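You operate a simulated robot arm through the tools that you are given. There is no shell and no other tool.

You are at the controls of a simulated robot arm. One attempt, no reset.

JOB
Wet the stone, rub the bellied pot's foot smooth and stand it on the saucer.
Fine: yellow sponge, damped in the dish, then put back. Set down upright: bellied pot. A coat counts when it lies all over at full strength: go over it till it gets no stronger.

Only the result counts: the job must be done as asked and must still hold three seconds after the hand-in. Knocking over, shifting, dropping, spilling or breaking anything else fails it.

ROBOT AND FRAMES
A 7-joint arm with a two-finger parallel gripper, fixed in place. Base frame: the origin is at the foot of the arm, x ahead of it, y to its left, z up. Readings come in mm, degrees, newtons and seconds.
Its first joint turns from -166.0 to 166.0 degrees. Payload 4.4 kg.
The TCP is the grasp point between the finger pads, 23 mm short of the fingertips. In the tool frame z runs along the fingers and y along their closing line. The gripper opens to 94 mm. The fingers are 38 mm wide and 10 mm thick; the gripper's body (54 by 96 mm) begins 39 mm behind the TCP.
Orientation is that of the tool frame in the base frame, as a unit quaternion [w, x, y, z]. With the fingers straight down and closing along the base's y, the tool's x points along the base's -x, its y along +y and its z along -z.

CONTROLS
- The arm moves only by the tool apply_moves. Its argument "plan" is a list of rows, each a list of 7 numbers: the opening, from 0 (shut) to 1 (fully open), then the shift along the base's x, y, z in mm, then the turn, a rotation vector about the base's x, y, z in degrees. In form: [[fingers, dx, dy, dz, wx, wy, wz], ...]. A call has 1 to 20 rows; each row shifts and turns the commanded pose from where the row before left it. A row lasts 0.2 s, in which the tool goes at most 50 mm and 8.6 degrees; a call with a longer step from one row to the next is refused whole, and so is a gripper value outside its range. Where a pose cannot be reached the arm comes as near as it can. A force on the tool above 50 N (or 10 N above the force at the start of the call, whichever is more), or a blocked arm, ends the call early, and 0.2 s more pass. Each finger travels about 72 mm/s and halts on what it meets, pressing with about 44 N; the grip force reading is that of the motor and also rises with nothing between the fingers. The clock runs only during rows and for 0.2 s after the last one: add rows that do not move to give the fingers time. The reply holds the time, the measured pose of the TCP, the force on the tool along the base axes, the opening and the grip force, in the units named above and with some noise, with the torque about the TCP (base axes, N m) and any sound that the robot's microphone picked up.
- Cameras (640 x 400 px; columns grow to the right, rows downward): "scene" is fixed at [401.2, 499.5, 1461.4]; the picture's right is [-0.62, -0.78, 0.00], its down [-0.52, 0.41, -0.75] and it looks along [0.58, -0.46, -0.67] (base axes); focal length 317 px, centre (320, 200). "wrist" rides on the gripper at [86, 16, -75] in the tool frame; the picture's right is [-0.18, 0.98, 0.00], its down [-0.58, -0.11, -0.81] and it looks along [-0.79, -0.15, 0.59] (tool axes); focal length 243 px, centre (320, 200).
- capture(camera): a new picture of that camera. The clock stands still meanwhile.
- locate(camera, pixels): for up to 12 pixels [column, row] of the newest picture of that camera ("zoom" is the newest enlarged one), the place [x, y, z] in the base frame of the surface seen there, good to about 2 mm. The clock stands still meanwhile.
- enlarge(camera, box): a new picture of the part [left, top, right, bottom] of that camera's present view, enlarged. The clock stands still meanwhile.
- close_job(): hands the job in; it is judged then, once.

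Open the gripper and draw the arm clear of the work before you hand the job in, unless the task says otherwise.

The tools are called as name(argument=value, ...) on one line, values as JSON. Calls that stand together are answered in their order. apply_moves: Moves the arm, as the interface text tells. Its arguments: {"type":"object","properties":{"plan":{"type":"array","items":{"type":"array","items":{"type":"number"}}}},"required":["plan"]} The other tools are called the same way: capture (camera) takes a picture; locate (camera, pixels) gives the place of the surface under pixels of a picture; enlarge (camera, box) takes an enlarged picture of a part of a camera's view; close_job () hands the job in.

At the start:

```text
time: 0.0
tool_pos: [683.0, -141.8, 1190.2]
ee_rot: [0.0, 0.0, 1.0, 0.0]
wrist_force: [0.2, 0.8, 0.0]
ft_torque: [0.0, 0.01, 0.04]
gripper_width: 94.1
grip_force: 0.1
```

scene: 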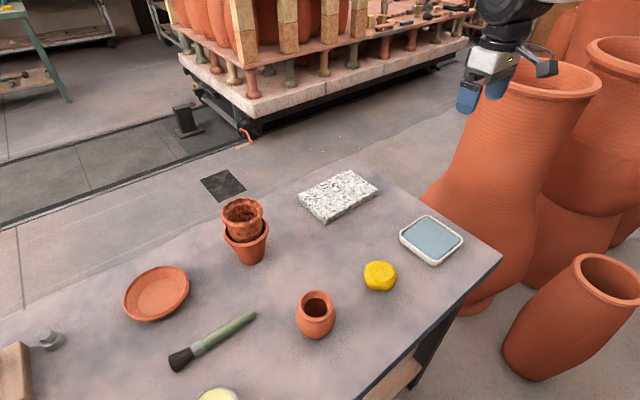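
wrist: 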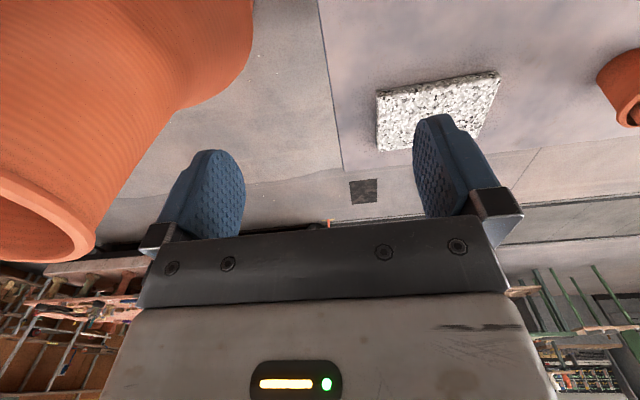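

The scene picture shows the stone slab near (338,195), the water dish at (431,240), the yellow sponge at (380,276), the bellied pot at (316,314) and the saucer at (157,293). I take measurements of these first.

locate(camera="scene", pixels=[[338, 192], [301, 198], [327, 220], [377, 186], [350, 172], [431, 240], [402, 238], [436, 264], [462, 238], [427, 217], [380, 272], [380, 290]])

locate(camera="scene", pixels=[[316, 305], [301, 302], [332, 303], [316, 338], [298, 320], [335, 320], [157, 293], [157, 267], [124, 302], [188, 281], [157, 320], [350, 300]])

enlarge(camera="scene", box=[260, 160, 480, 350])

```text
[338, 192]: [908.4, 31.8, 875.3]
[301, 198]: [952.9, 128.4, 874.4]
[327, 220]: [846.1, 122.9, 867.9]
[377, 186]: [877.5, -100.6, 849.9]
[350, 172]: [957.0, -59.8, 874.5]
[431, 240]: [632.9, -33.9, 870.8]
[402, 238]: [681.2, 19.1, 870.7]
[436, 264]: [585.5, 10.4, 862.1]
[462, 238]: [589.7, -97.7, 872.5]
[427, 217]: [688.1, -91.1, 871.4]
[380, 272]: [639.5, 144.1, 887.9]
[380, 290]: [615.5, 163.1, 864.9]
```

```text
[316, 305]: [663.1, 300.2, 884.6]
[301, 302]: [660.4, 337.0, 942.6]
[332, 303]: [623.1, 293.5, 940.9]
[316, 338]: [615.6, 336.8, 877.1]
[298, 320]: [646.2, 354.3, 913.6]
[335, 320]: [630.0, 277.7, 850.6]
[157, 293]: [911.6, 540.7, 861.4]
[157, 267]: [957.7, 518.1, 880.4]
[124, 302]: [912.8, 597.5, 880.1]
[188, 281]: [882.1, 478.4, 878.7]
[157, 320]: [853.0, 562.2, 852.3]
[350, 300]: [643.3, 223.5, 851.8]
```

```text
2.11 times, centred on (370, 255) of scene
```

zoom: 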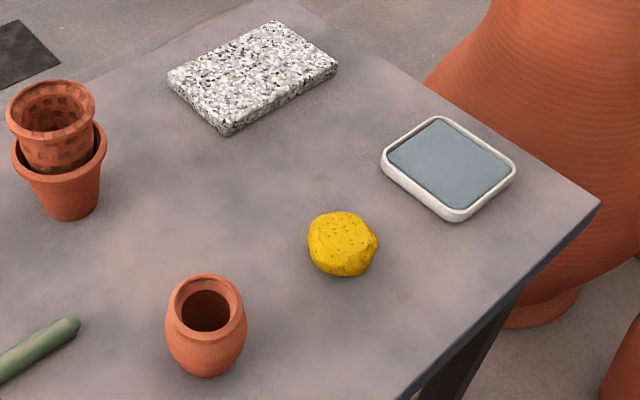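

The table top reads about z 850. I locate finer points on the enlarged picture: stone corners, dish, sponge outline and pot outline.

locate(camera="zoom", pixels=[[172, 78], [221, 124], [334, 62], [275, 25], [250, 72], [345, 216], [312, 240], [374, 243], [343, 240], [345, 272], [326, 262], [362, 262]])

locate(camera="zoom", pixels=[[208, 277], [171, 303], [241, 303], [207, 334], [168, 338], [244, 338], [207, 372], [207, 310], [390, 165], [455, 208], [508, 166], [440, 123]])

locate(camera="zoom", pixels=[[450, 165], [420, 160], [460, 195], [445, 205], [395, 150], [10, 115], [94, 105], [52, 85], [104, 145], [15, 150], [70, 218], [300, 180]])

enlarge(camera="scene", box=[0, 180, 340, 400])

```text
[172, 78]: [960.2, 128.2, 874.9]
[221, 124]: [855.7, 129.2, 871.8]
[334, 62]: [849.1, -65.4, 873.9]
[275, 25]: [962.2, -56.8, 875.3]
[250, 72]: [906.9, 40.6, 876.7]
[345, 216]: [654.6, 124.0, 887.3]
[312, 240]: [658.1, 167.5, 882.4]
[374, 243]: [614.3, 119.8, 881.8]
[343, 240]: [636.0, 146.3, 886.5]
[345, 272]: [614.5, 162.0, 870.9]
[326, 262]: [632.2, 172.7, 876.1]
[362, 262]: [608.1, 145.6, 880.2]
```

```text
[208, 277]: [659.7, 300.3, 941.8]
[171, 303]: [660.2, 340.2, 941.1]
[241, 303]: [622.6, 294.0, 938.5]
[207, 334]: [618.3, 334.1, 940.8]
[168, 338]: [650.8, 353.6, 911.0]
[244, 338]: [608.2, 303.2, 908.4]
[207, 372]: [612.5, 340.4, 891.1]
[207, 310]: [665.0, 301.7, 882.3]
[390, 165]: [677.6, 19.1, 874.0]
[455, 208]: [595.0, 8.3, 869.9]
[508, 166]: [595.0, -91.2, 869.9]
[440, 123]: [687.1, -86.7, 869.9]
```

```text
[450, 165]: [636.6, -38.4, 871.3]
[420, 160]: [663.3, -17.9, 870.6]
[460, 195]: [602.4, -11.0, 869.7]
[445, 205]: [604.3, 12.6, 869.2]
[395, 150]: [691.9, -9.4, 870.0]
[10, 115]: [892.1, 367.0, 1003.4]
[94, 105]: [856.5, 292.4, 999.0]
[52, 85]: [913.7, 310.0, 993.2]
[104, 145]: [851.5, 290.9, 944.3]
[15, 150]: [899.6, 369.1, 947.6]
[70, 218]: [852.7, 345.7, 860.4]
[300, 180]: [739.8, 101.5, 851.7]
```

```text
1.82 times, centred on (170, 290) of scene
```

zoom: 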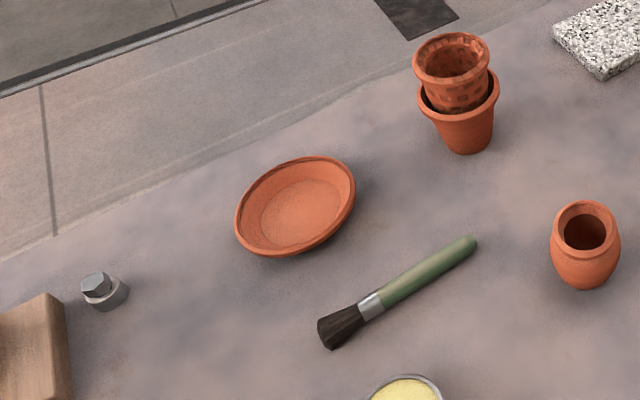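

Stone top spans about x 850–961, y −62–130 at z 875; sponge centre is about (634,146), top z 887; dish water about (640,−38) at z 870. I move the open gripper above the sponge and look.

apply_moves(plan=[[1, -7, 40, -20, 0, 0, 0], [1, -7, 41, -20, 0, 0, 0], [1, -7, 41, -20, 0, 0, 0], [1, -7, 41, -20, 0, 0, 0], [1, -7, 41, -20, 0, 0, 0], [1, -7, 42, -20, 0, 0, 0], [1, -7, 42, -20, 0, 0, 0], [1, 0, 0, -40, 0, 0, 0], [1, 0, 0, -10, 0, 0, 0], [1, 0, 0, 0, 0, 0, 0]])

capture(camera="wrist")

capture(camera="scene")

```text
time: 2.2
tool_pos: [635.6, 145.9, 1002.0]
ee_rot: [-0.001, 0.0, 1.0, 0.0]
wrist_force: [0.1, 0.3, 0.4]
ft_torque: [0.01, 0.03, 0.04]
gripper_width: 94.0
grip_force: 0.1
```

```text
taken
```

wrist: 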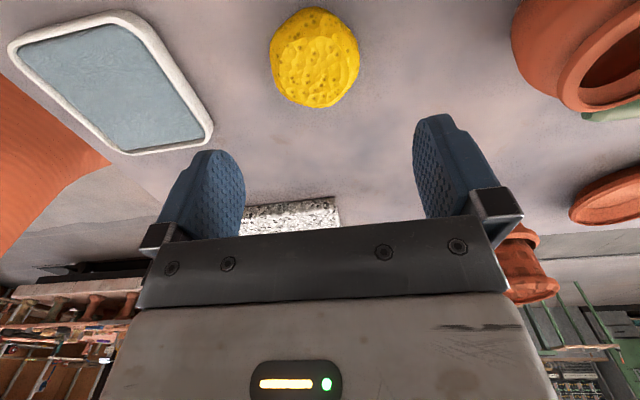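

```text
taken
```

scene: 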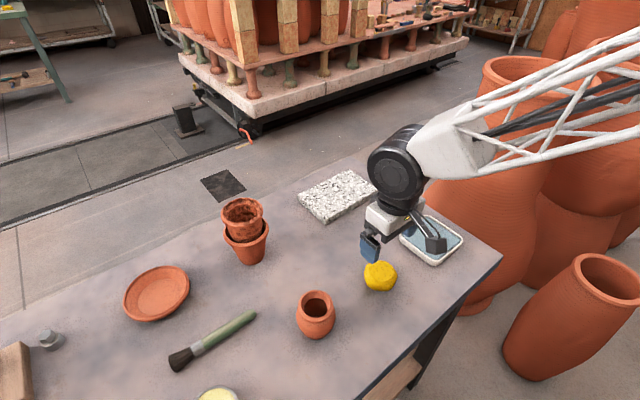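

The wrist view shows the sponge at (314,57) beyond the fingers, with dish at (112,85). I locate the sponge outline to centre the grasp.

locate(camera="wrist", pixels=[[314, 57], [272, 57], [358, 57], [314, 10], [314, 104], [285, 25], [345, 25], [290, 90], [345, 90], [280, 45], [350, 45], [314, 85]])

locate(camera="wrist", pixels=[[112, 85], [60, 60], [150, 110], [15, 45], [125, 20], [208, 140], [130, 150], [30, 45], [120, 35], [195, 140], [240, 205], [330, 200]])

enlarge(camera="wrist", box=[200, 0, 440, 150])

```text
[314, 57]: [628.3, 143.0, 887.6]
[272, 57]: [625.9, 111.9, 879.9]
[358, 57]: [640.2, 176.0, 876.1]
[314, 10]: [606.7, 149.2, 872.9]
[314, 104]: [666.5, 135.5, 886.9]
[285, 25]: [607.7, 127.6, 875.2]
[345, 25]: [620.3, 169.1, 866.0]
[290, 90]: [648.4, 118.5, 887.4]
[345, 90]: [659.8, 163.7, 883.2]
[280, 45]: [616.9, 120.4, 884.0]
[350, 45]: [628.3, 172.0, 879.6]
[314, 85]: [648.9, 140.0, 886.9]
```

```text
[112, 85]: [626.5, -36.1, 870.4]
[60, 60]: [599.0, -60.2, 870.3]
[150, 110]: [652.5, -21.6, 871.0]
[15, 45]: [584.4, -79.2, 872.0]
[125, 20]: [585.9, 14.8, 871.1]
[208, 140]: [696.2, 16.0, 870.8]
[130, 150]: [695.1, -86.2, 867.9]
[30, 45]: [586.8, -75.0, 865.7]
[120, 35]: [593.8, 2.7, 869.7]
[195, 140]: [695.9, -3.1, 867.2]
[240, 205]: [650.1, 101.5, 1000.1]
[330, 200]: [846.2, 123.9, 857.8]
```

```text
2.67 times, centred on (320, 75) of wrist
```

zoom: 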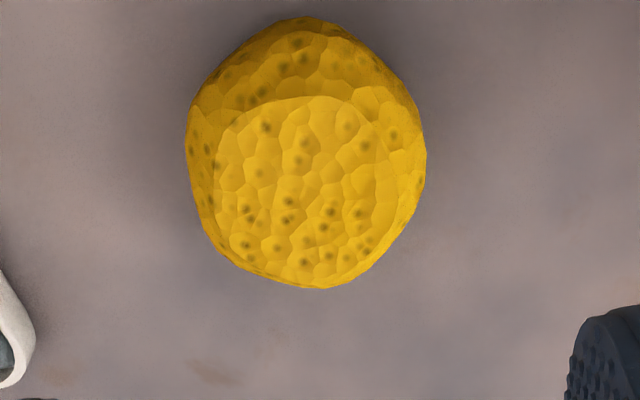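

Sponge centre is about (636.5,144), about 62 mm wide, top z 888. I descend to grasp height z≈886 with the fingers open, then close.

apply_moves(plan=[[1, 1.5, -2, -40, 0, 0, 0], [1, 0, 0, -40, 0, 0, 0], [1, 0, 0, -25, 0, 0, 0], [1, 0, 0, -10, 0, 0, 0], [1, 0, 0, 0, 0, 0, 0], [1, 0, 0, 0, 0, 0, 0]])

capture(camera="scene")

enlarge(camera="scene", box=[300, 170, 480, 320])

```text
time: 3.6
tool_pos: [635.7, 144.1, 886.6]
ee_rot: [0.001, -0.001, 1.0, 0.0]
wrist_force: [-0.6, -0.1, 0.4]
ft_torque: [-0.02, 0.04, 0.0]
gripper_width: 94.3
grip_force: 0.0
```

```text
taken
```

scene: 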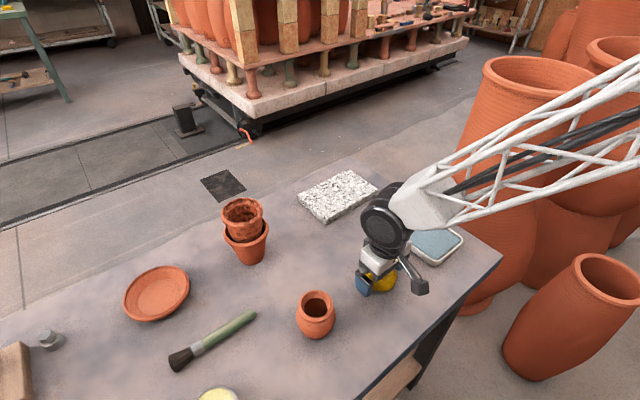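

```text
2.67 times, centred on (390, 245) of scene
```

zoom: 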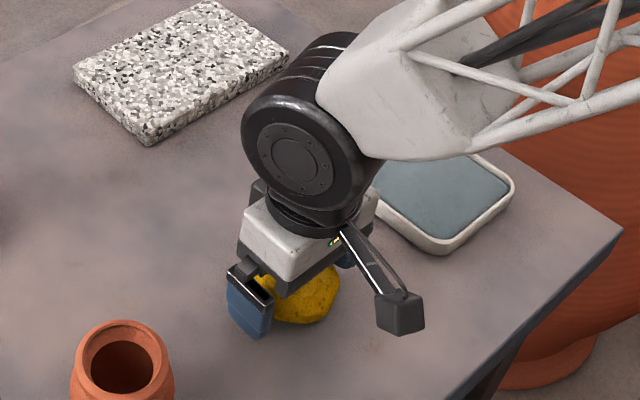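

The fingers straddle the sponge without contact (force ~0). I close on it.

apply_moves(plan=[[0, 0, 0, 0, 0, 0, 0], [0, 0, 0, 0, 0, 0, 0], [0, 0, 0, 0, 0, 0, 0], [0, 0, 0, 0, 0, 0, 0]])

```text
time: 4.6
tool_pos: [635.3, 145.2, 885.7]
ee_rot: [0.0, 0.001, 1.0, 0.0]
wrist_force: [0.4, -0.6, -0.1]
ft_torque: [0.02, 0.0, -0.01]
gripper_width: 66.8
grip_force: 44.4
```

Grip holds at 66.8 mm width and 44 N. I lift the sponge, carry it over the dish centre (640,−36) and stop above it.

apply_moves(plan=[[0, 0, 0, 20, 0, 0, 0], [0, 0, 0, 40, 0, 0, 0], [0, 1, -45, 0, 0, 0, 0], [0, 1, -45, 0, 0, 0, 0], [0, 1, -45, 0, 0, 0, 0], [0, 1, -45, 0, 0, 0, 0], [0, 0, 0, 0, 0, 0, 0], [0, 0, 0, 0, 0, 0, 0]])

capture(camera="scene")

capture(camera="wrist")

enlarge(camera="scene", box=[340, 140, 520, 290])

```text
time: 6.4
tool_pos: [639.6, -36.7, 947.5]
ee_rot: [0.0, 0.002, 1.0, 0.0]
wrist_force: [0.1, 1.0, 0.0]
ft_torque: [-0.01, -0.02, 0.0]
gripper_width: 0.0
grip_force: 42.4
```

```text
taken
```

scene: 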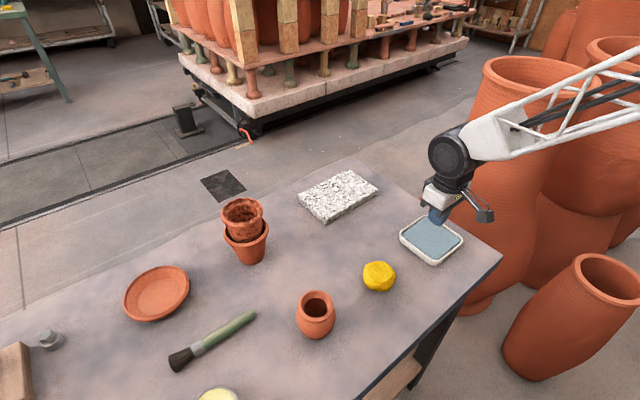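

```text
taken
```

wrist: 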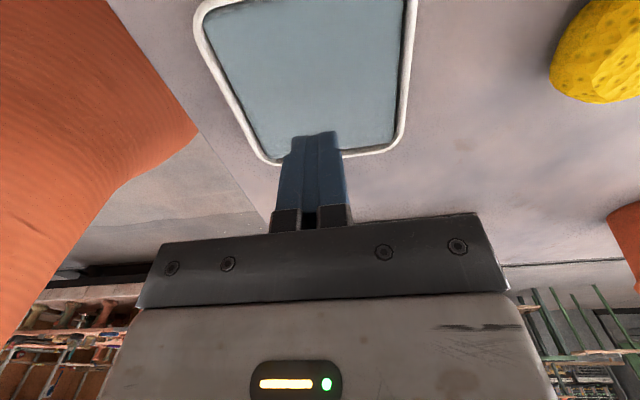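

```text
2.67 times, centred on (430, 215) of scene
```

zoom: 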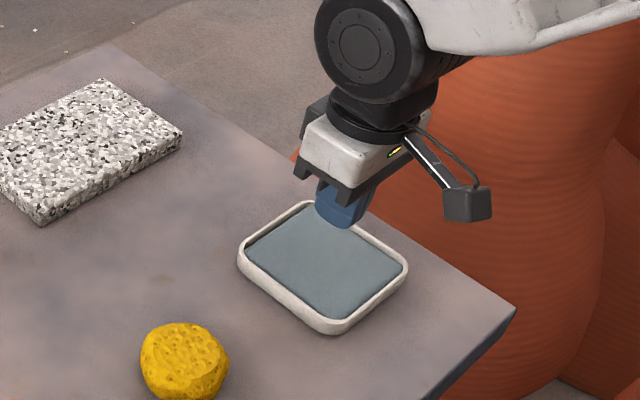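

The sponge slipped out of the grip at the lift and stayed on the table (zoom (185,360)); the fingers are shut and empty. I check where it now lies and its side profile.

enlarge(camera="scene", box=[340, 245, 420, 310])

enlarge(camera="wrist", box=[520, 0, 640, 120])

locate(camera="scene", pixels=[[379, 262], [363, 275], [396, 275], [379, 275], [379, 290], [370, 287], [388, 287], [368, 267], [390, 267]])

```text
6.15 times, centred on (380, 278) of scene
```

zoom: 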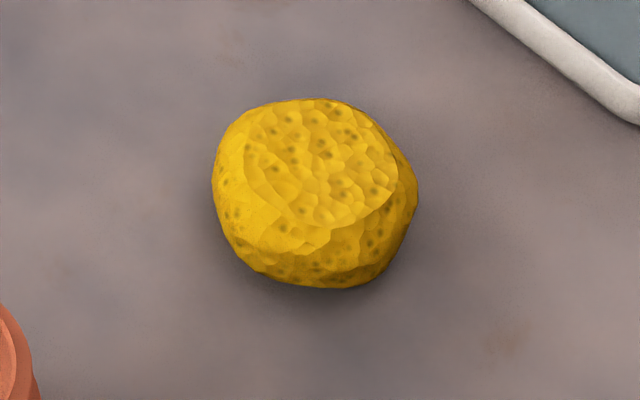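

```text
3.33 times, centred on (580, 60) of wrist
```

zoom: 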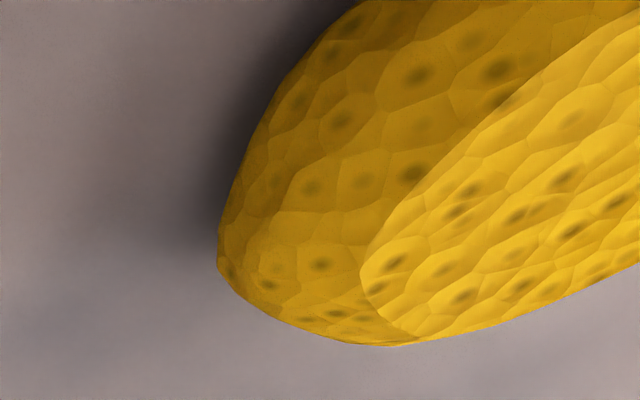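

```text
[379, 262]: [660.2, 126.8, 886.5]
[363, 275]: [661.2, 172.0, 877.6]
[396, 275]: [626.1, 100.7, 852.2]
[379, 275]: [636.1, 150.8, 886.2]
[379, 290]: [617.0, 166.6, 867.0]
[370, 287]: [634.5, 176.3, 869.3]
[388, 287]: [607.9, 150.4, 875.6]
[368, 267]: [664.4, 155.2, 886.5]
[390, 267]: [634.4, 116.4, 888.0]
```

The sponge is a flattened lozenge now centred about (636,147), widest near z 869, so the earlier grip was too shallow. I reopen, return above it and descend deeper to z≈878.

apply_moves(plan=[[1, -1, 45, 0, 0, 0, 0], [1, -1, 45, 0, 0, 0, 0], [1, -1, 45, 0, 0, 0, 0], [1, -1, 48, 0, 0, 0, 0], [1, 0, 0, 0, 0, 0, 0], [1, 0, 0, -30, 0, 0, 0], [1, 0, 0, -25, 0, 0, 0], [1, 0, 0, -12, 0, 0, 0], [1, 0, 0, 0, 0, 0, 0]])

```text
time: 8.4
tool_pos: [635.4, 146.5, 877.3]
ee_rot: [0.0, 0.0, 1.0, 0.0]
wrist_force: [-0.5, 0.1, -0.3]
ft_torque: [0.0, 0.01, -0.01]
gripper_width: 94.1
grip_force: 0.1
```

The tool is at z 877 with no contact. I close and then lift only slightly and slowly to test the hold.

apply_moves(plan=[[0, 0, 0, 0, 0, 0, 0], [0, 0, 0, 0, 0, 0, 0], [0, 0, 0, 0, 0, 0, 0], [0, 0, 0, 0, 0, 0, 0]])

apply_moves(plan=[[0, 0, 0, 3, 0, 0, 0], [0, 0, 0, 5, 0, 0, 0], [0, 0, 0, 7, 0, 0, 0], [0, 0, 0, 0, 0, 0, 0]])

capture(camera="wrist")

enlarge(camera="scene", box=[330, 200, 450, 310])

```text
time: 9.4
tool_pos: [634.3, 146.5, 877.8]
ee_rot: [-0.001, 0.0, 1.0, -0.001]
wrist_force: [0.0, -0.5, 0.2]
ft_torque: [0.04, -0.02, 0.0]
gripper_width: 67.1
grip_force: 43.9
```

```text
time: 10.4
tool_pos: [633.3, 147.1, 894.4]
ee_rot: [-0.001, 0.0, 1.0, -0.001]
wrist_force: [-0.3, -0.6, -0.2]
ft_torque: [0.03, 0.01, 0.01]
gripper_width: 67.5
grip_force: 43.9
```

```text
taken
```

wrist: 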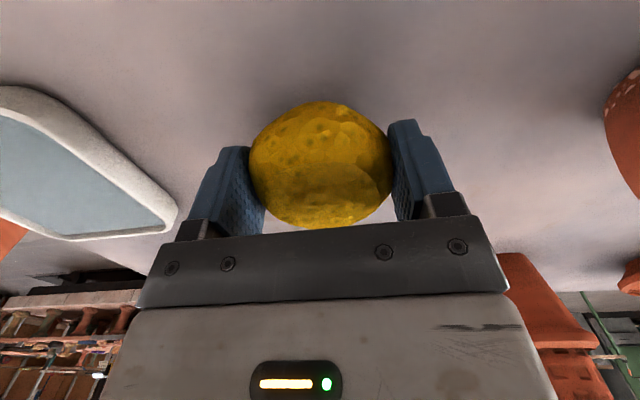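

```text
3.64 times, centred on (390, 255) of scene
```

zoom: 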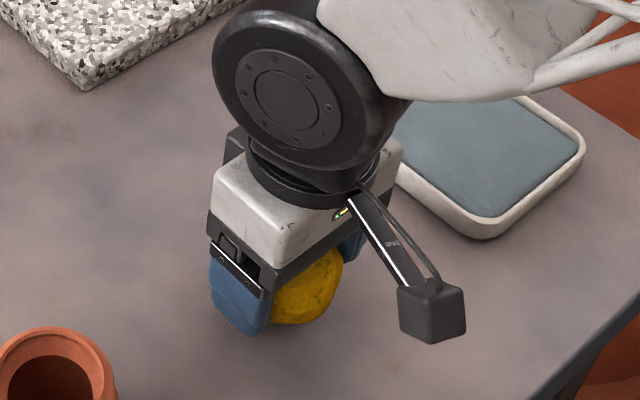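

The sponge is held (67.5 mm, clear of the table, visible between the fingers at (318,165)). I lift gently and carry it over the dish.

apply_moves(plan=[[0, 0, 0, 10, 0, 0, 0], [0, 0, 0, 20, 0, 0, 0], [0, 0, -10, 15, 0, 0, 0], [0, 1, -25, 0, 0, 0, 0], [0, 1, -35, 0, 0, 0, 0], [0, 1, -35, 0, 0, 0, 0], [0, 1, -35, 0, 0, 0, 0], [0, 1, -25, 0, 0, 0, 0], [0, 0, -15, 0, 0, 0, 0], [0, 0, -2, 0, 0, 0, 0], [0, 0, 0, 0, 0, 0, 0]])

capture(camera="wrist")

enlarge(camera="scene", box=[350, 140, 500, 280])

```text
time: 12.8
tool_pos: [638.8, -35.3, 939.0]
ee_rot: [0.0, 0.001, 1.0, -0.001]
wrist_force: [-0.2, 0.8, 0.2]
ft_torque: [0.01, -0.02, 0.01]
gripper_width: 67.1
grip_force: 43.8
```

```text
taken
```

wrist: 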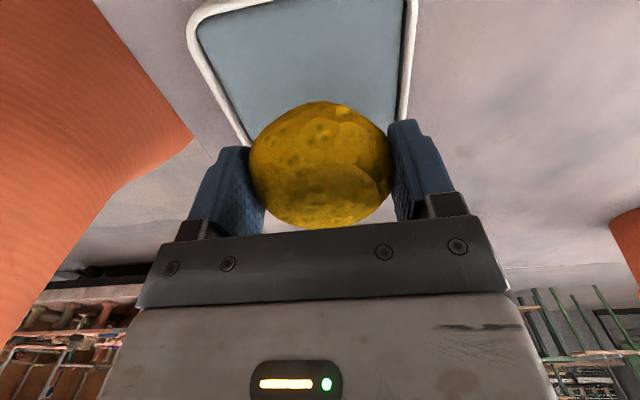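

```text
2.86 times, centred on (425, 210) of scene
```

zoom: 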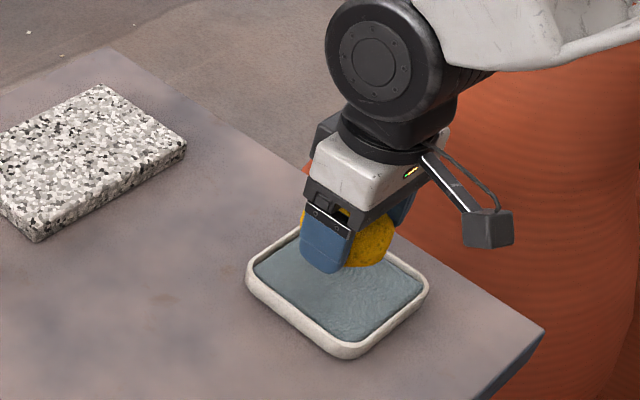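

The sponge is above the dish, still held. I locate fingertip and sponge lower edges and the dish's inner rims before dipping.

locate(camera="zoom", pixels=[[325, 268], [302, 250], [365, 264], [385, 255], [250, 275], [258, 275], [345, 350], [345, 340], [424, 290], [416, 290], [300, 285], [380, 310]])

locate(camera="wrist", pixels=[[200, 40], [192, 40], [404, 40], [411, 40], [300, 60], [300, 8], [235, 130], [250, 145], [318, 104], [410, 122], [240, 148], [205, 55]])

```text
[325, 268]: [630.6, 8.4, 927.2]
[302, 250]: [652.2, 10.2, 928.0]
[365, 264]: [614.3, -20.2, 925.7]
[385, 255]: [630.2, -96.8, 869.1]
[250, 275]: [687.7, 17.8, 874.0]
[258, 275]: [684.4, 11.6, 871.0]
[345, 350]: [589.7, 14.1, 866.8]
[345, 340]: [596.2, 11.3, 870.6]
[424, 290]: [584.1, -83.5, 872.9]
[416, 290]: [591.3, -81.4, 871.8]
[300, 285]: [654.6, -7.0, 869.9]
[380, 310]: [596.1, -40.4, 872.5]
```

```text
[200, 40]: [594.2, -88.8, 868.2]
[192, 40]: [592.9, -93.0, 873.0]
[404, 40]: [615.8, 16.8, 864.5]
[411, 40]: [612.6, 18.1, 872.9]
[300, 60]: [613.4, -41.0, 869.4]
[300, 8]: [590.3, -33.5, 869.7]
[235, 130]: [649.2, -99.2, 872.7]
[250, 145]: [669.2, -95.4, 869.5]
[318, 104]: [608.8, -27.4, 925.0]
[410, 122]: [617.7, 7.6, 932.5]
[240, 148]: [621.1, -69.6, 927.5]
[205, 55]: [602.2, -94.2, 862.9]
```

Dish interior is about x 591–690, y −93–14, centre (640,−39), rim z 873, water z 869.5. I centre and lower slowly to tool z≈893 so the sponge's underside dips about 5 mm.

apply_moves(plan=[[0, 1, -4, -10, 0, 0, 0], [0, 0, 0, -15, 0, 0, 0], [0, 0, 0, -10, 0, 0, 0], [0, 0, 0, -6, 0, 0, 0], [0, 0, 0, -3, 0, 0, 0], [0, 0, 0, -2, 0, 0, 0], [0, 0, 0, 0, 0, 0, 0], [0, 0, 0, 0, 0, 0, 0]])

capture(camera="wrist")

enlarge(camera="scene", box=[350, 140, 500, 280])

```text
time: 14.2
tool_pos: [641.6, -39.1, 896.9]
ee_rot: [0.001, 0.0, 1.0, 0.001]
wrist_force: [-5.9, 1.6, 11.3]
ft_torque: [0.07, 0.12, -0.04]
gripper_width: 67.2
grip_force: 43.4
stopped in row 6: the force on the tool passed its limit at 54 N (the readings are from after the stop); the commanded pose is now the measured one
```

```text
taken
```

wrist: 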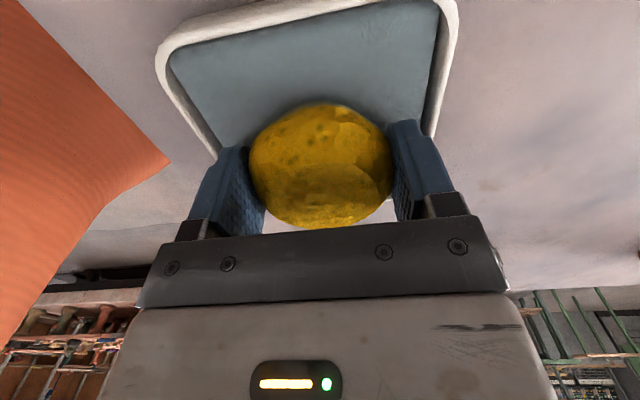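

```text
2.86 times, centred on (425, 210) of scene
```

zoom: 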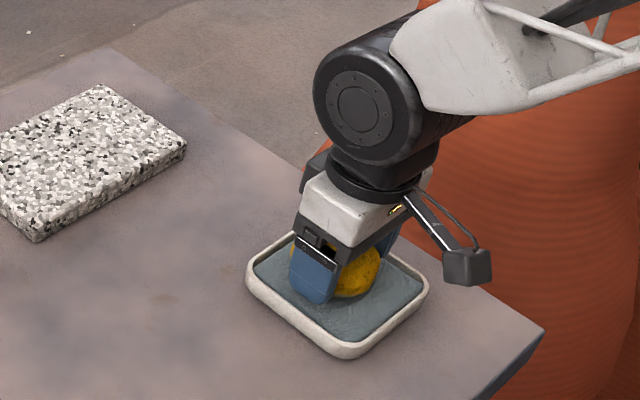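

The sponge met the water surface/dish bottom at tool z≈897 with a stop at 54 N; 11 N remain. I ease off by a fraction, dwell a moment, and read the force.

apply_moves(plan=[[0, 0, 0, 0.5, 0, 0, 0], [0, 0, 0, 0, 0, 0, 0], [0, 0, 0, 0, 0, 0, 0], [0, 0, 0, 0, 0, 0, 0]])

enlarge(camera="wrist", box=[150, 0, 470, 240])

```text
time: 15.2
tool_pos: [641.8, -39.6, 896.0]
ee_rot: [0.002, 0.0, 1.0, 0.001]
wrist_force: [1.7, -0.2, 5.1]
ft_torque: [-0.01, -0.09, 0.0]
gripper_width: 67.3
grip_force: 43.9
```

```text
1.67 times, centred on (310, 120) of wrist
```

zoom: 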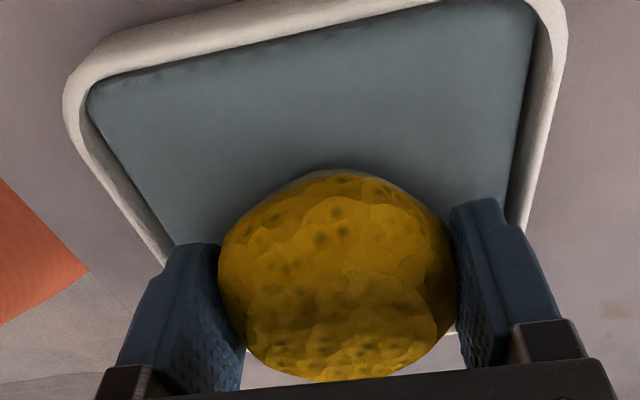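

The sponge presses with about 5 N on the water surface and has dwelt there. I lift it out, check the dish is unmoved, and carry it toward the stone's near right corner.

apply_moves(plan=[[0, 0, 0, 5, 0, 0, 0], [0, 0, 0, 15, 0, 0, 0], [0, 0, 0, 25, 0, 0, 0], [0, 20, 0, 0, 0, 0, 0], [0, 40, 0, 0, 0, 0, 0], [0, 40, 0, 0, 0, 0, 0], [0, 40, 0, 0, 0, 0, 0], [0, 40, 0, 0, 0, 0, 0], [0, 25, 0, 0, 0, 0, 0], [0, 15, 0, 0, 0, 0, 0], [0, 0, 0, 0, 0, 0, 0], [0, 0, 0, 0, 0, 0, 0]])

capture(camera="wrist")

capture(camera="scene")

enlarge(camera="scene", box=[280, 120, 480, 280])

```text
time: 17.8
tool_pos: [859.4, -38.0, 944.4]
ee_rot: [0.001, 0.0, 1.0, 0.0]
wrist_force: [0.2, -0.1, -0.2]
ft_torque: [-0.02, 0.0, -0.01]
gripper_width: 67.4
grip_force: 43.7
```

```text
taken
```

wrist: 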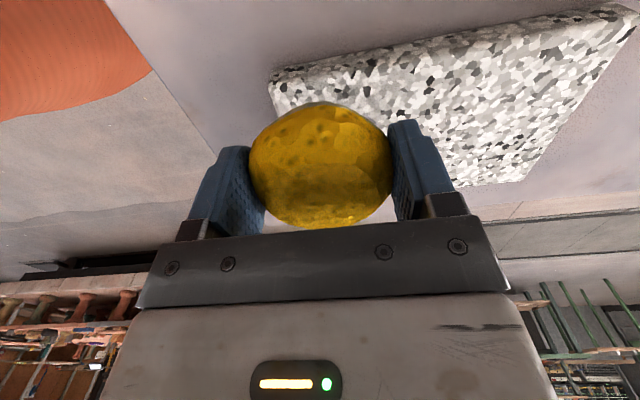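

```text
taken
```

scene: 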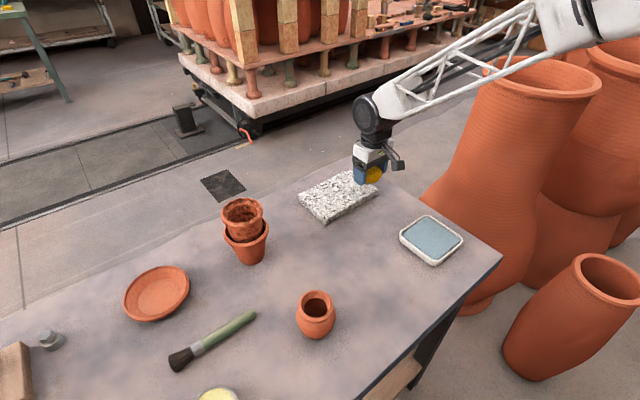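

```text
2.50 times, centred on (380, 200) of scene
```

zoom: 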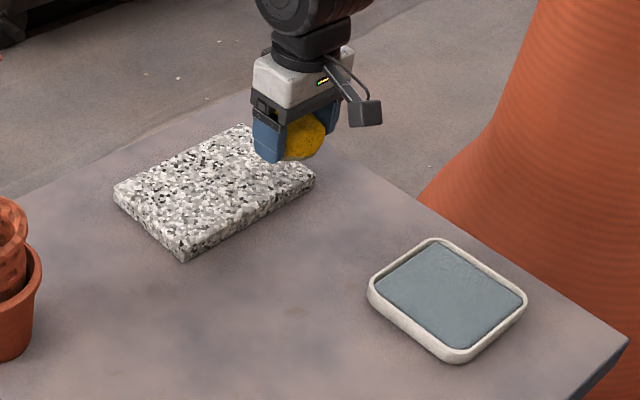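

The dish looks unmoved and the sponge is held over the stone's near right corner. I locate the stone's edges from this close wrist view.

locate(camera="wrist", pixels=[[275, 85], [340, 68], [450, 45], [560, 25], [625, 15], [560, 110], [520, 180], [480, 183], [430, 140], [500, 100], [280, 105], [600, 50]])

locate(camera="zoom", pixels=[[118, 187], [185, 248], [310, 175], [242, 128], [214, 190], [150, 215], [250, 210], [180, 155], [440, 300], [375, 285], [440, 243], [522, 300]])

```text
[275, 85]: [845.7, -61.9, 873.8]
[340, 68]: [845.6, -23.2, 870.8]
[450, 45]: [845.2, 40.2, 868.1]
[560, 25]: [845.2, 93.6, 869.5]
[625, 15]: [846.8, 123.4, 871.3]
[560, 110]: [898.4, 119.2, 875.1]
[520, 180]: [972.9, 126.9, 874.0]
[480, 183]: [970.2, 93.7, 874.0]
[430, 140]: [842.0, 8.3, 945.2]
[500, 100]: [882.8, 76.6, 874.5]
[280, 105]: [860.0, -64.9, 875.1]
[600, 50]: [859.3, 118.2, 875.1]
```

```text
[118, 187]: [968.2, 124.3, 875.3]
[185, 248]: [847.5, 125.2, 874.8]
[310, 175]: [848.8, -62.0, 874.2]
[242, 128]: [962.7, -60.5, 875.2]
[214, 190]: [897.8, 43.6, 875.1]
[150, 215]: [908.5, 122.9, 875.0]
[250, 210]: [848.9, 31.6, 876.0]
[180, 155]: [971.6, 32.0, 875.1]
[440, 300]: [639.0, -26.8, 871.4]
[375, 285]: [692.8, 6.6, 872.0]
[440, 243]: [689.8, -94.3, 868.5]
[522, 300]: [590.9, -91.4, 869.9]
```

The stone spans x 847–973, y −65–128 at z 875. I go over its near right corner and lower in 1 mm steps until contact, expected at tool z≈903.

apply_moves(plan=[[0, -1, -10, -15, 0, 0, 0], [0, 0, -8, -10, 0, 0, 0], [0, 0, 0, -8, 0, 0, 0], [0, 0, 0, -4, 0, 0, 0], [0, 0, 0, -2, 0, 0, 0], [0, 0, 0, -1, 0, 0, 0], [0, 0, 0, 0, 0, 0, 0]])

```text
time: 19.4
tool_pos: [860.6, -57.4, 903.3]
ee_rot: [0.002, 0.001, 1.0, 0.0]
wrist_force: [0.2, -0.8, -0.4]
ft_torque: [-0.02, -0.03, 0.0]
gripper_width: 67.3
grip_force: 44.5
```

No contact yet at z 903.3. I lower in finer steps.

apply_moves(plan=[[0, 0, 0, -0.7, 0, 0, 0], [0, 0, 0, -0.7, 0, 0, 0], [0, 0, 0, 0, 0, 0, 0]])

apply_moves(plan=[[0, 0, 0, -0.5, 0, 0, 0], [0, 0, 0, 0, 0, 0, 0]])

```text
time: 20.1
tool_pos: [860.1, -57.1, 901.4]
ee_rot: [0.003, 0.001, 1.0, 0.0]
wrist_force: [-4.5, -4.7, 18.8]
ft_torque: [0.01, 0.01, -0.03]
gripper_width: 67.1
grip_force: 43.5
```

```text
time: 20.8
tool_pos: [862.0, -56.9, 902.5]
ee_rot: [0.002, 0.0, 1.0, -0.001]
wrist_force: [-2.2, -0.3, 33.4]
ft_torque: [0.19, -0.16, 0.02]
gripper_width: 67.4
grip_force: 44.1
```

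Contact found; 33 N is too firm, with about 30 N per mm. I raise 0.8 mm and wipe a first lane along +y at light force.

apply_moves(plan=[[0, 0, 0, 0.8, 0, 0, 0], [0, 0, 0, 0, 0, 0, 0]])

apply_moves(plan=[[0, 0, 10, 0, 0, 0, 0], [0, 0, 15, 0, 0, 0, 0], [0, 0, 15, 0, 0, 0, 0], [0, 0, 15, 0, 0, 0, 0], [0, 0, 15, 0, 0, 0, 0], [0, 0, 0, 0, 0, 0, 0]])

enlarge(camera="scene", box=[280, 130, 420, 240])

capture(camera="wrist")

```text
time: 21.4
tool_pos: [860.3, -57.4, 901.3]
ee_rot: [0.002, -0.001, 1.0, -0.001]
wrist_force: [8.9, 2.0, 28.8]
ft_torque: [0.21, -0.44, 0.0]
gripper_width: 67.2
grip_force: 43.8
```

```text
time: 22.8
tool_pos: [860.7, 12.6, 901.8]
ee_rot: [0.001, 0.0, 1.0, 0.0]
wrist_force: [-1.7, -21.2, 39.9]
ft_torque: [-0.49, -0.17, -0.14]
gripper_width: 67.4
grip_force: 43.8
```

```text
3.64 times, centred on (350, 185) of scene
```

zoom: 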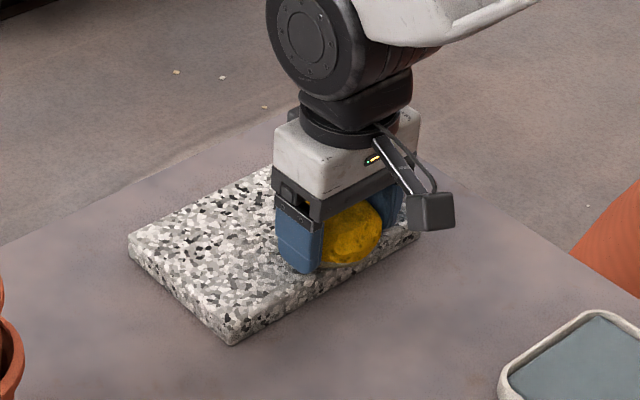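

```text
taken
```

wrist: 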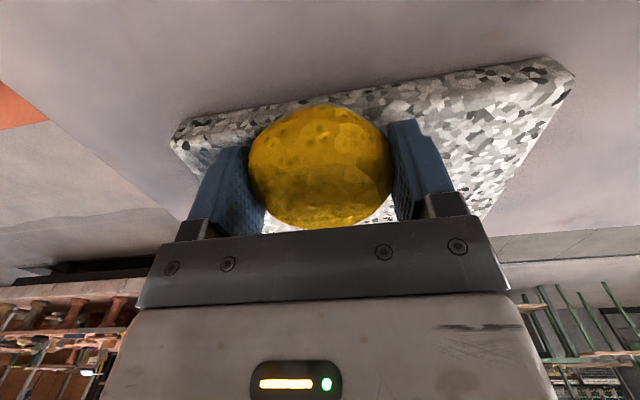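

The wiped part near wrist pixel (200,140) looks darker, so the coat is taking, but 40 N is too firm. I ease up 1 mm and check whether the stone has stayed in place.

apply_moves(plan=[[0, 0, 0, 1, 0, 0, 0], [0, 0, 0, 0, 0, 0, 0]])

locate(camera="zoom", pixels=[[132, 240], [232, 338], [415, 240], [262, 172], [232, 345], [180, 285]])

locate(camera="wrist", pixels=[[175, 142], [555, 62], [570, 80], [490, 210], [480, 75], [190, 165]])

```text
time: 23.4
tool_pos: [859.2, 12.3, 902.0]
ee_rot: [0.001, 0.0, 1.0, 0.0]
wrist_force: [-1.4, -0.1, 29.1]
ft_torque: [0.02, -0.2, -0.02]
gripper_width: 67.3
grip_force: 43.9
```

```text
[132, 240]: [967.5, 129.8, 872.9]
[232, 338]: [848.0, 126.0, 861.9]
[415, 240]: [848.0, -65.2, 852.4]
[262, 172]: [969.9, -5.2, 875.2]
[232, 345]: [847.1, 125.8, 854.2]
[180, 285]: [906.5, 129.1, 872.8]
```

```text
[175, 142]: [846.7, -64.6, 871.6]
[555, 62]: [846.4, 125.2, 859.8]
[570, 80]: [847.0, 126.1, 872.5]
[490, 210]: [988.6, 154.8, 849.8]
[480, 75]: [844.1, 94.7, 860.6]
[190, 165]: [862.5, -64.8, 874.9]
```

The stone has not moved (edges still x 847, y −65 and 126). Force is 29 N, so roughly 10 N per mm; I raise another 1.5 mm.

apply_moves(plan=[[0, 0, 0, 1.5, 0, 0, 0], [0, 0, 0, 0, 0, 0, 0]])

```text
time: 23.9
tool_pos: [859.6, 12.7, 900.9]
ee_rot: [0.0, 0.0, 1.0, -0.001]
wrist_force: [1.1, 3.2, 4.7]
ft_torque: [0.09, -0.13, 0.07]
gripper_width: 67.2
grip_force: 43.3
```

Contact is now light at about 5 N. I finish this lane to the +y end, step in x and wipe back.

apply_moves(plan=[[0, 0, 18, 0, 0, 0, 0], [0, 0, 18, 0, 0, 0, 0], [0, 0, 18, 0, 0, 0, 0], [0, 0, 18, 0, 0, 0, 0], [0, 0, 18, 0, 0, 0, 0], [0, 0, 18, 0, 0, 0, 0], [0, 0, 0, 0, 0, 0, 0]])

apply_moves(plan=[[0, 15, 0, 0, 0, 0, 0], [0, 0, -18, 0, 0, 0, 0], [0, 0, -18, 0, 0, 0, 0], [0, 0, -18, 0, 0, 0, 0], [0, 0, -18, 0, 0, 0, 0], [0, 0, -18, 0, 0, 0, 0], [0, 0, -18, 0, 0, 0, 0], [0, 0, -18, 0, 0, 0, 0], [0, 0, -18, 0, 0, 0, 0], [0, 0, -18, 0, 0, 0, 0], [0, 0, -18, 0, 0, 0, 0], [0, 0, 0, 0, 0, 0, 0]])

capture(camera="wrist")

enlarge(camera="scene", box=[280, 130, 420, 240])

```text
time: 25.6
tool_pos: [860.2, 120.8, 903.4]
ee_rot: [0.001, 0.001, 1.0, -0.001]
wrist_force: [-0.1, 1.2, -0.4]
ft_torque: [0.01, -0.06, -0.02]
gripper_width: 67.3
grip_force: 44.5
```

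```text
time: 28.1
tool_pos: [874.9, -59.4, 902.7]
ee_rot: [0.002, 0.0, 1.0, 0.0]
wrist_force: [-0.3, -0.1, 0.4]
ft_torque: [0.01, -0.03, 0.03]
gripper_width: 67.1
grip_force: 43.7
```

```text
taken
```

wrist: 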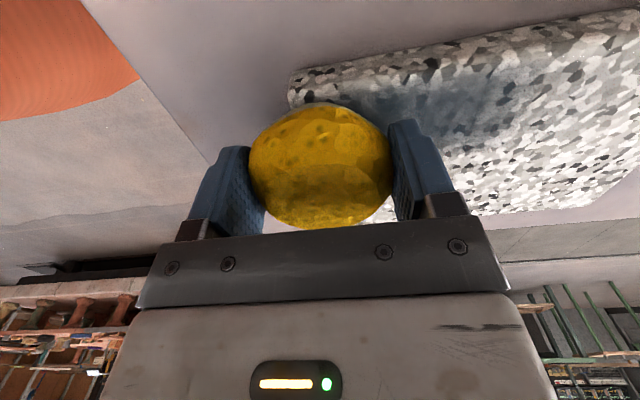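

```text
3.64 times, centred on (350, 185) of scene
```

zoom: 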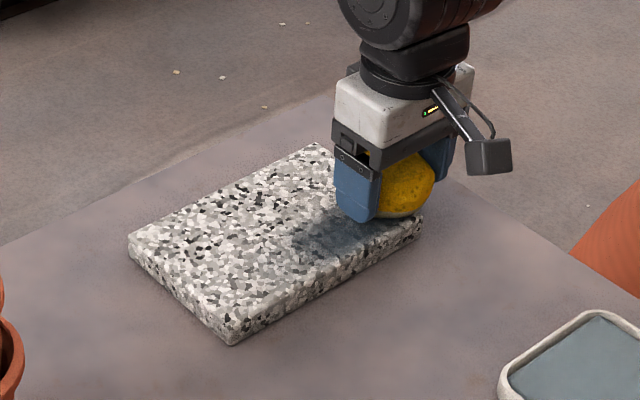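

A dark wet patch shows where contact was firm (zoom (340,240)), but after easing up the later wiping lost contact. I lower again in small steps to about 10 N.

apply_moves(plan=[[0, 0, 0, -0.7, 0, 0, 0], [0, 0, 0, 0, 0, 0, 0]])

apply_moves(plan=[[0, 0, 0, -0.4, 0, 0, 0], [0, 0, 0, 0, 0, 0, 0]])

```text
time: 28.8
tool_pos: [873.9, -59.6, 904.5]
ee_rot: [0.001, 0.0, 1.0, 0.0]
wrist_force: [-0.1, 0.1, 0.7]
ft_torque: [0.01, -0.01, 0.0]
gripper_width: 67.5
grip_force: 43.6
```

```text
time: 29.4
tool_pos: [876.6, -60.1, 902.7]
ee_rot: [0.001, 0.0, 1.0, 0.0]
wrist_force: [0.5, -0.1, -0.6]
ft_torque: [-0.03, -0.01, 0.02]
gripper_width: 67.7
grip_force: 43.6
```

apply_moves(plan=[[0, 0, 0, -0.5, 0, 0, 0], [0, 0, 0, 0, 0, 0, 0]])

apply_moves(plan=[[0, 0, 0, -0.4, 0, 0, 0], [0, 0, 0, 0, 0, 0, 0]])

```text
time: 29.9
tool_pos: [875.2, -58.9, 902.1]
ee_rot: [0.002, 0.0, 1.0, 0.0]
wrist_force: [0.0, -0.5, 0.0]
ft_torque: [0.0, -0.01, -0.02]
gripper_width: 67.4
grip_force: 44.1
```

```text
time: 30.6
tool_pos: [875.1, -59.1, 901.6]
ee_rot: [0.002, 0.0, 1.0, 0.0]
wrist_force: [-0.8, 2.7, 1.8]
ft_torque: [0.05, 0.07, -0.02]
gripper_width: 67.4
grip_force: 44.0
```

Contact is just beginning (1.8 N) after 2 mm of lowering. I lower another 0.8 mm for a firmer contact.

apply_moves(plan=[[0, 0, 0, -0.8, 0, 0, 0], [0, 0, 0, 0, 0, 0, 0]])

```text
time: 31.1
tool_pos: [874.9, -59.6, 902.3]
ee_rot: [0.001, 0.0, 1.0, 0.0]
wrist_force: [-6.0, 1.4, 13.3]
ft_torque: [0.04, 0.21, -0.03]
gripper_width: 67.4
grip_force: 43.5
```

Force is 13 N, a good pressure. I wipe this lane at x≈875 to the +y end at moderate speed.

apply_moves(plan=[[0, 0, 15, 0, 0, 0, 0], [0, 0, 15, 0, 0, 0, 0], [0, 0, 15, 0, 0, 0, 0], [0, 0, 15, 0, 0, 0, 0], [0, 0, 15, 0, 0, 0, 0], [0, 0, 15, 0, 0, 0, 0], [0, 0, 15, 0, 0, 0, 0], [0, 0, 15, 0, 0, 0, 0], [0, 0, 15, 0, 0, 0, 0], [0, 0, 15, 0, 0, 0, 0], [0, 0, 15, 0, 0, 0, 0], [0, 0, 15, 0, 0, 0, 0], [0, 0, 0, 0, 0, 0, 0]])

enlarge(camera="scene", box=[280, 130, 420, 240])

capture(camera="wrist")

```text
time: 34.0
tool_pos: [876.5, 121.3, 900.7]
ee_rot: [0.001, 0.0, 1.0, 0.0]
wrist_force: [0.3, -14.8, 27.7]
ft_torque: [-0.61, -0.03, -0.01]
gripper_width: 67.3
grip_force: 43.8
```

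```text
3.64 times, centred on (350, 185) of scene
```

zoom: 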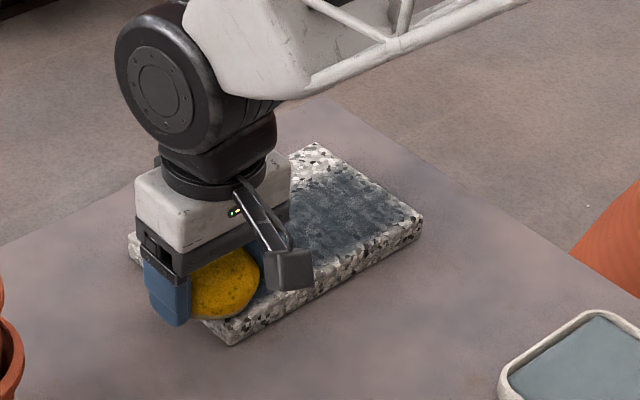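

```text
taken
```

wrist: 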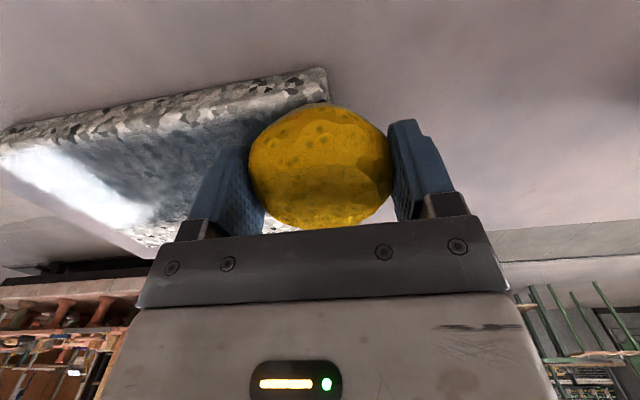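

The lane now wets strongly across a band about 60 mm wide. I ease up 0.5 mm, step to x≈903 and wipe back toward −y.

apply_moves(plan=[[0, 0, 0, 0.5, 0, 0, 0], [0, 14, 0, 0, 0, 0, 0], [0, 13, 0, 0, 0, 0, 0], [0, 0, -15, 0, 0, 0, 0], [0, 0, -15, 0, 0, 0, 0], [0, 0, -15, 0, 0, 0, 0], [0, 0, -15, 0, 0, 0, 0], [0, 0, -15, 0, 0, 0, 0], [0, 0, -15, 0, 0, 0, 0], [0, 0, -15, 0, 0, 0, 0], [0, 0, -15, 0, 0, 0, 0], [0, 0, -15, 0, 0, 0, 0], [0, 0, -15, 0, 0, 0, 0], [0, 0, -15, 0, 0, 0, 0], [0, 0, -14, 0, 0, 0, 0], [0, 0, 0, 0, 0, 0, 0]])

enlarge(camera="scene", box=[280, 130, 420, 240])

locate(camera="zoom", pixels=[[132, 240], [232, 338], [415, 215], [316, 148], [180, 285]])

```text
time: 37.4
tool_pos: [902.0, -58.7, 902.0]
ee_rot: [0.002, 0.001, 1.0, 0.0]
wrist_force: [-0.2, 0.9, -0.4]
ft_torque: [0.01, 0.01, -0.03]
gripper_width: 67.4
grip_force: 44.3
```

```text
3.64 times, centred on (350, 185) of scene
```

zoom: 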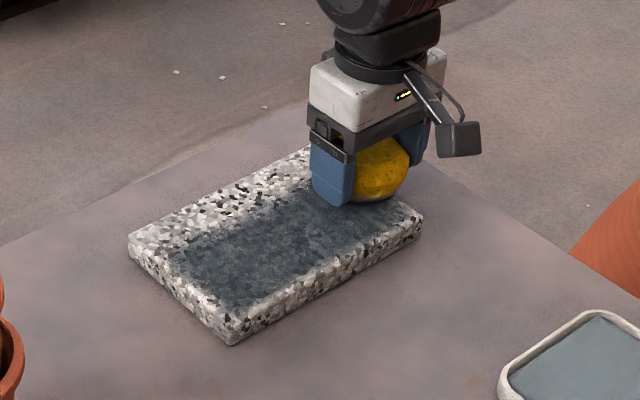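

```text
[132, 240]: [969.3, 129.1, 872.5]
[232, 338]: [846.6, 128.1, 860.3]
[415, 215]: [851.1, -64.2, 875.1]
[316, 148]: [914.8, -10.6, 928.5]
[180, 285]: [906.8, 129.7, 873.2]
```

The stone is unmoved and the middle band is dark; the light strip remains along the far edge, near edge and +y end. Contact was lost at this −y end, so I lower 1 mm, then wipe the next lane.

apply_moves(plan=[[0, 0, 0, -0.6, 0, 0, 0], [0, 0, 0, -0.6, 0, 0, 0], [0, 0, 0, 0, 0, 0, 0]])

```text
time: 38.1
tool_pos: [903.1, -58.3, 900.9]
ee_rot: [0.002, 0.001, 1.0, 0.0]
wrist_force: [0.8, 1.4, 7.2]
ft_torque: [0.08, -0.05, -0.01]
gripper_width: 67.1
grip_force: 44.1
```

Force is 7 N at this corner. I lower 0.4 mm more, step to x≈930 and wipe toward +y while raising slightly to even out the pressure.

apply_moves(plan=[[0, 0, 0, -0.4, 0, 0, 0], [0, 14, 0, 0, 0, 0, 0], [0, 14, 0, 0, 0, 0, 0], [0, 0, 15, 0.06, 0, 0, 0], [0, 0, 15, 0.06, 0, 0, 0], [0, 0, 15, 0.06, 0, 0, 0], [0, 0, 15, 0.06, 0, 0, 0], [0, 0, 15, 0.06, 0, 0, 0], [0, 0, 15, 0.06, 0, 0, 0], [0, 0, 15, 0.06, 0, 0, 0], [0, 0, 15, 0.06, 0, 0, 0], [0, 0, 15, 0.06, 0, 0, 0], [0, 0, 15, 0.06, 0, 0, 0], [0, 0, 15, 0.06, 0, 0, 0], [0, 0, 15, 0.06, 0, 0, 0], [0, 0, 0, 0, 0, 0, 0]])

enlarge(camera="scene", box=[280, 130, 420, 240])

```text
time: 41.5
tool_pos: [929.3, 122.7, 901.7]
ee_rot: [0.001, 0.0, 1.0, 0.0]
wrist_force: [-0.9, -7.9, 17.2]
ft_torque: [-0.31, -0.16, -0.02]
gripper_width: 67.4
grip_force: 43.8
```

```text
3.64 times, centred on (350, 185) of scene
```

zoom: 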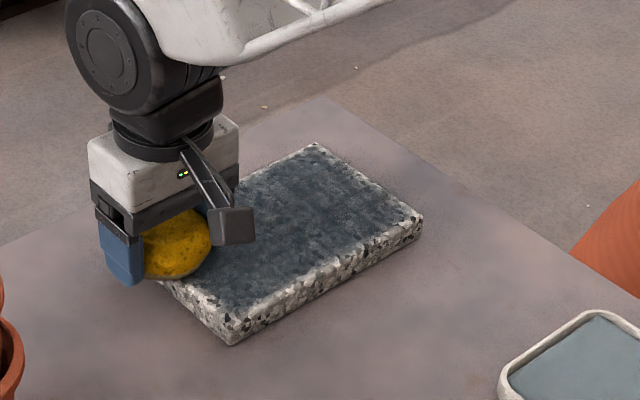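

The coat now reaches almost to the far edge. I step to x≈952 and wipe back toward −y, lowering slightly along the way.

apply_moves(plan=[[0, 11, 0, 0, 0, 0, 0], [0, 12, 0, 0, 0, 0, 0], [0, 0, -15, -0.06, 0, 0, 0], [0, 0, -15, -0.06, 0, 0, 0], [0, 0, -15, -0.06, 0, 0, 0], [0, 0, -15, -0.06, 0, 0, 0], [0, 0, -15, -0.06, 0, 0, 0], [0, 0, -15, -0.06, 0, 0, 0], [0, 0, -15, -0.06, 0, 0, 0], [0, 0, -15, -0.06, 0, 0, 0], [0, 0, -15, -0.06, 0, 0, 0], [0, 0, -15, -0.06, 0, 0, 0], [0, 0, -15, -0.06, 0, 0, 0], [0, 0, -15, -0.06, 0, 0, 0], [0, 0, 0, 0, 0, 0, 0]])

enlarge(camera="scene", box=[280, 130, 420, 240])

```text
time: 44.9
tool_pos: [954.2, -57.9, 900.8]
ee_rot: [0.004, 0.002, 1.0, 0.0]
wrist_force: [0.8, 0.3, 5.0]
ft_torque: [0.06, -0.01, -0.01]
gripper_width: 66.9
grip_force: 43.7
stopped in row 15: the force on the tool passed its limit at 50 N (the readings are from after the stop); the commanded pose is now the measured one
```

```text
3.64 times, centred on (350, 185) of scene
```

zoom: 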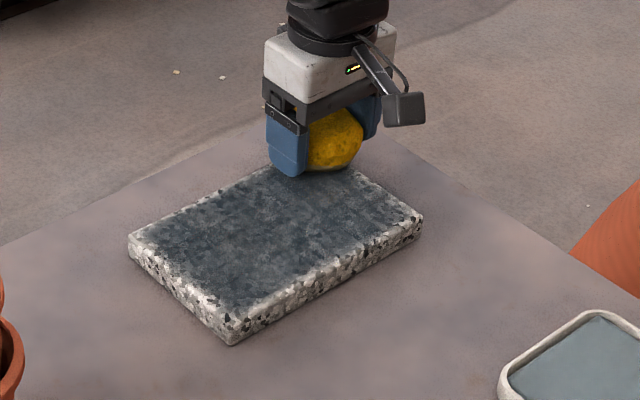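

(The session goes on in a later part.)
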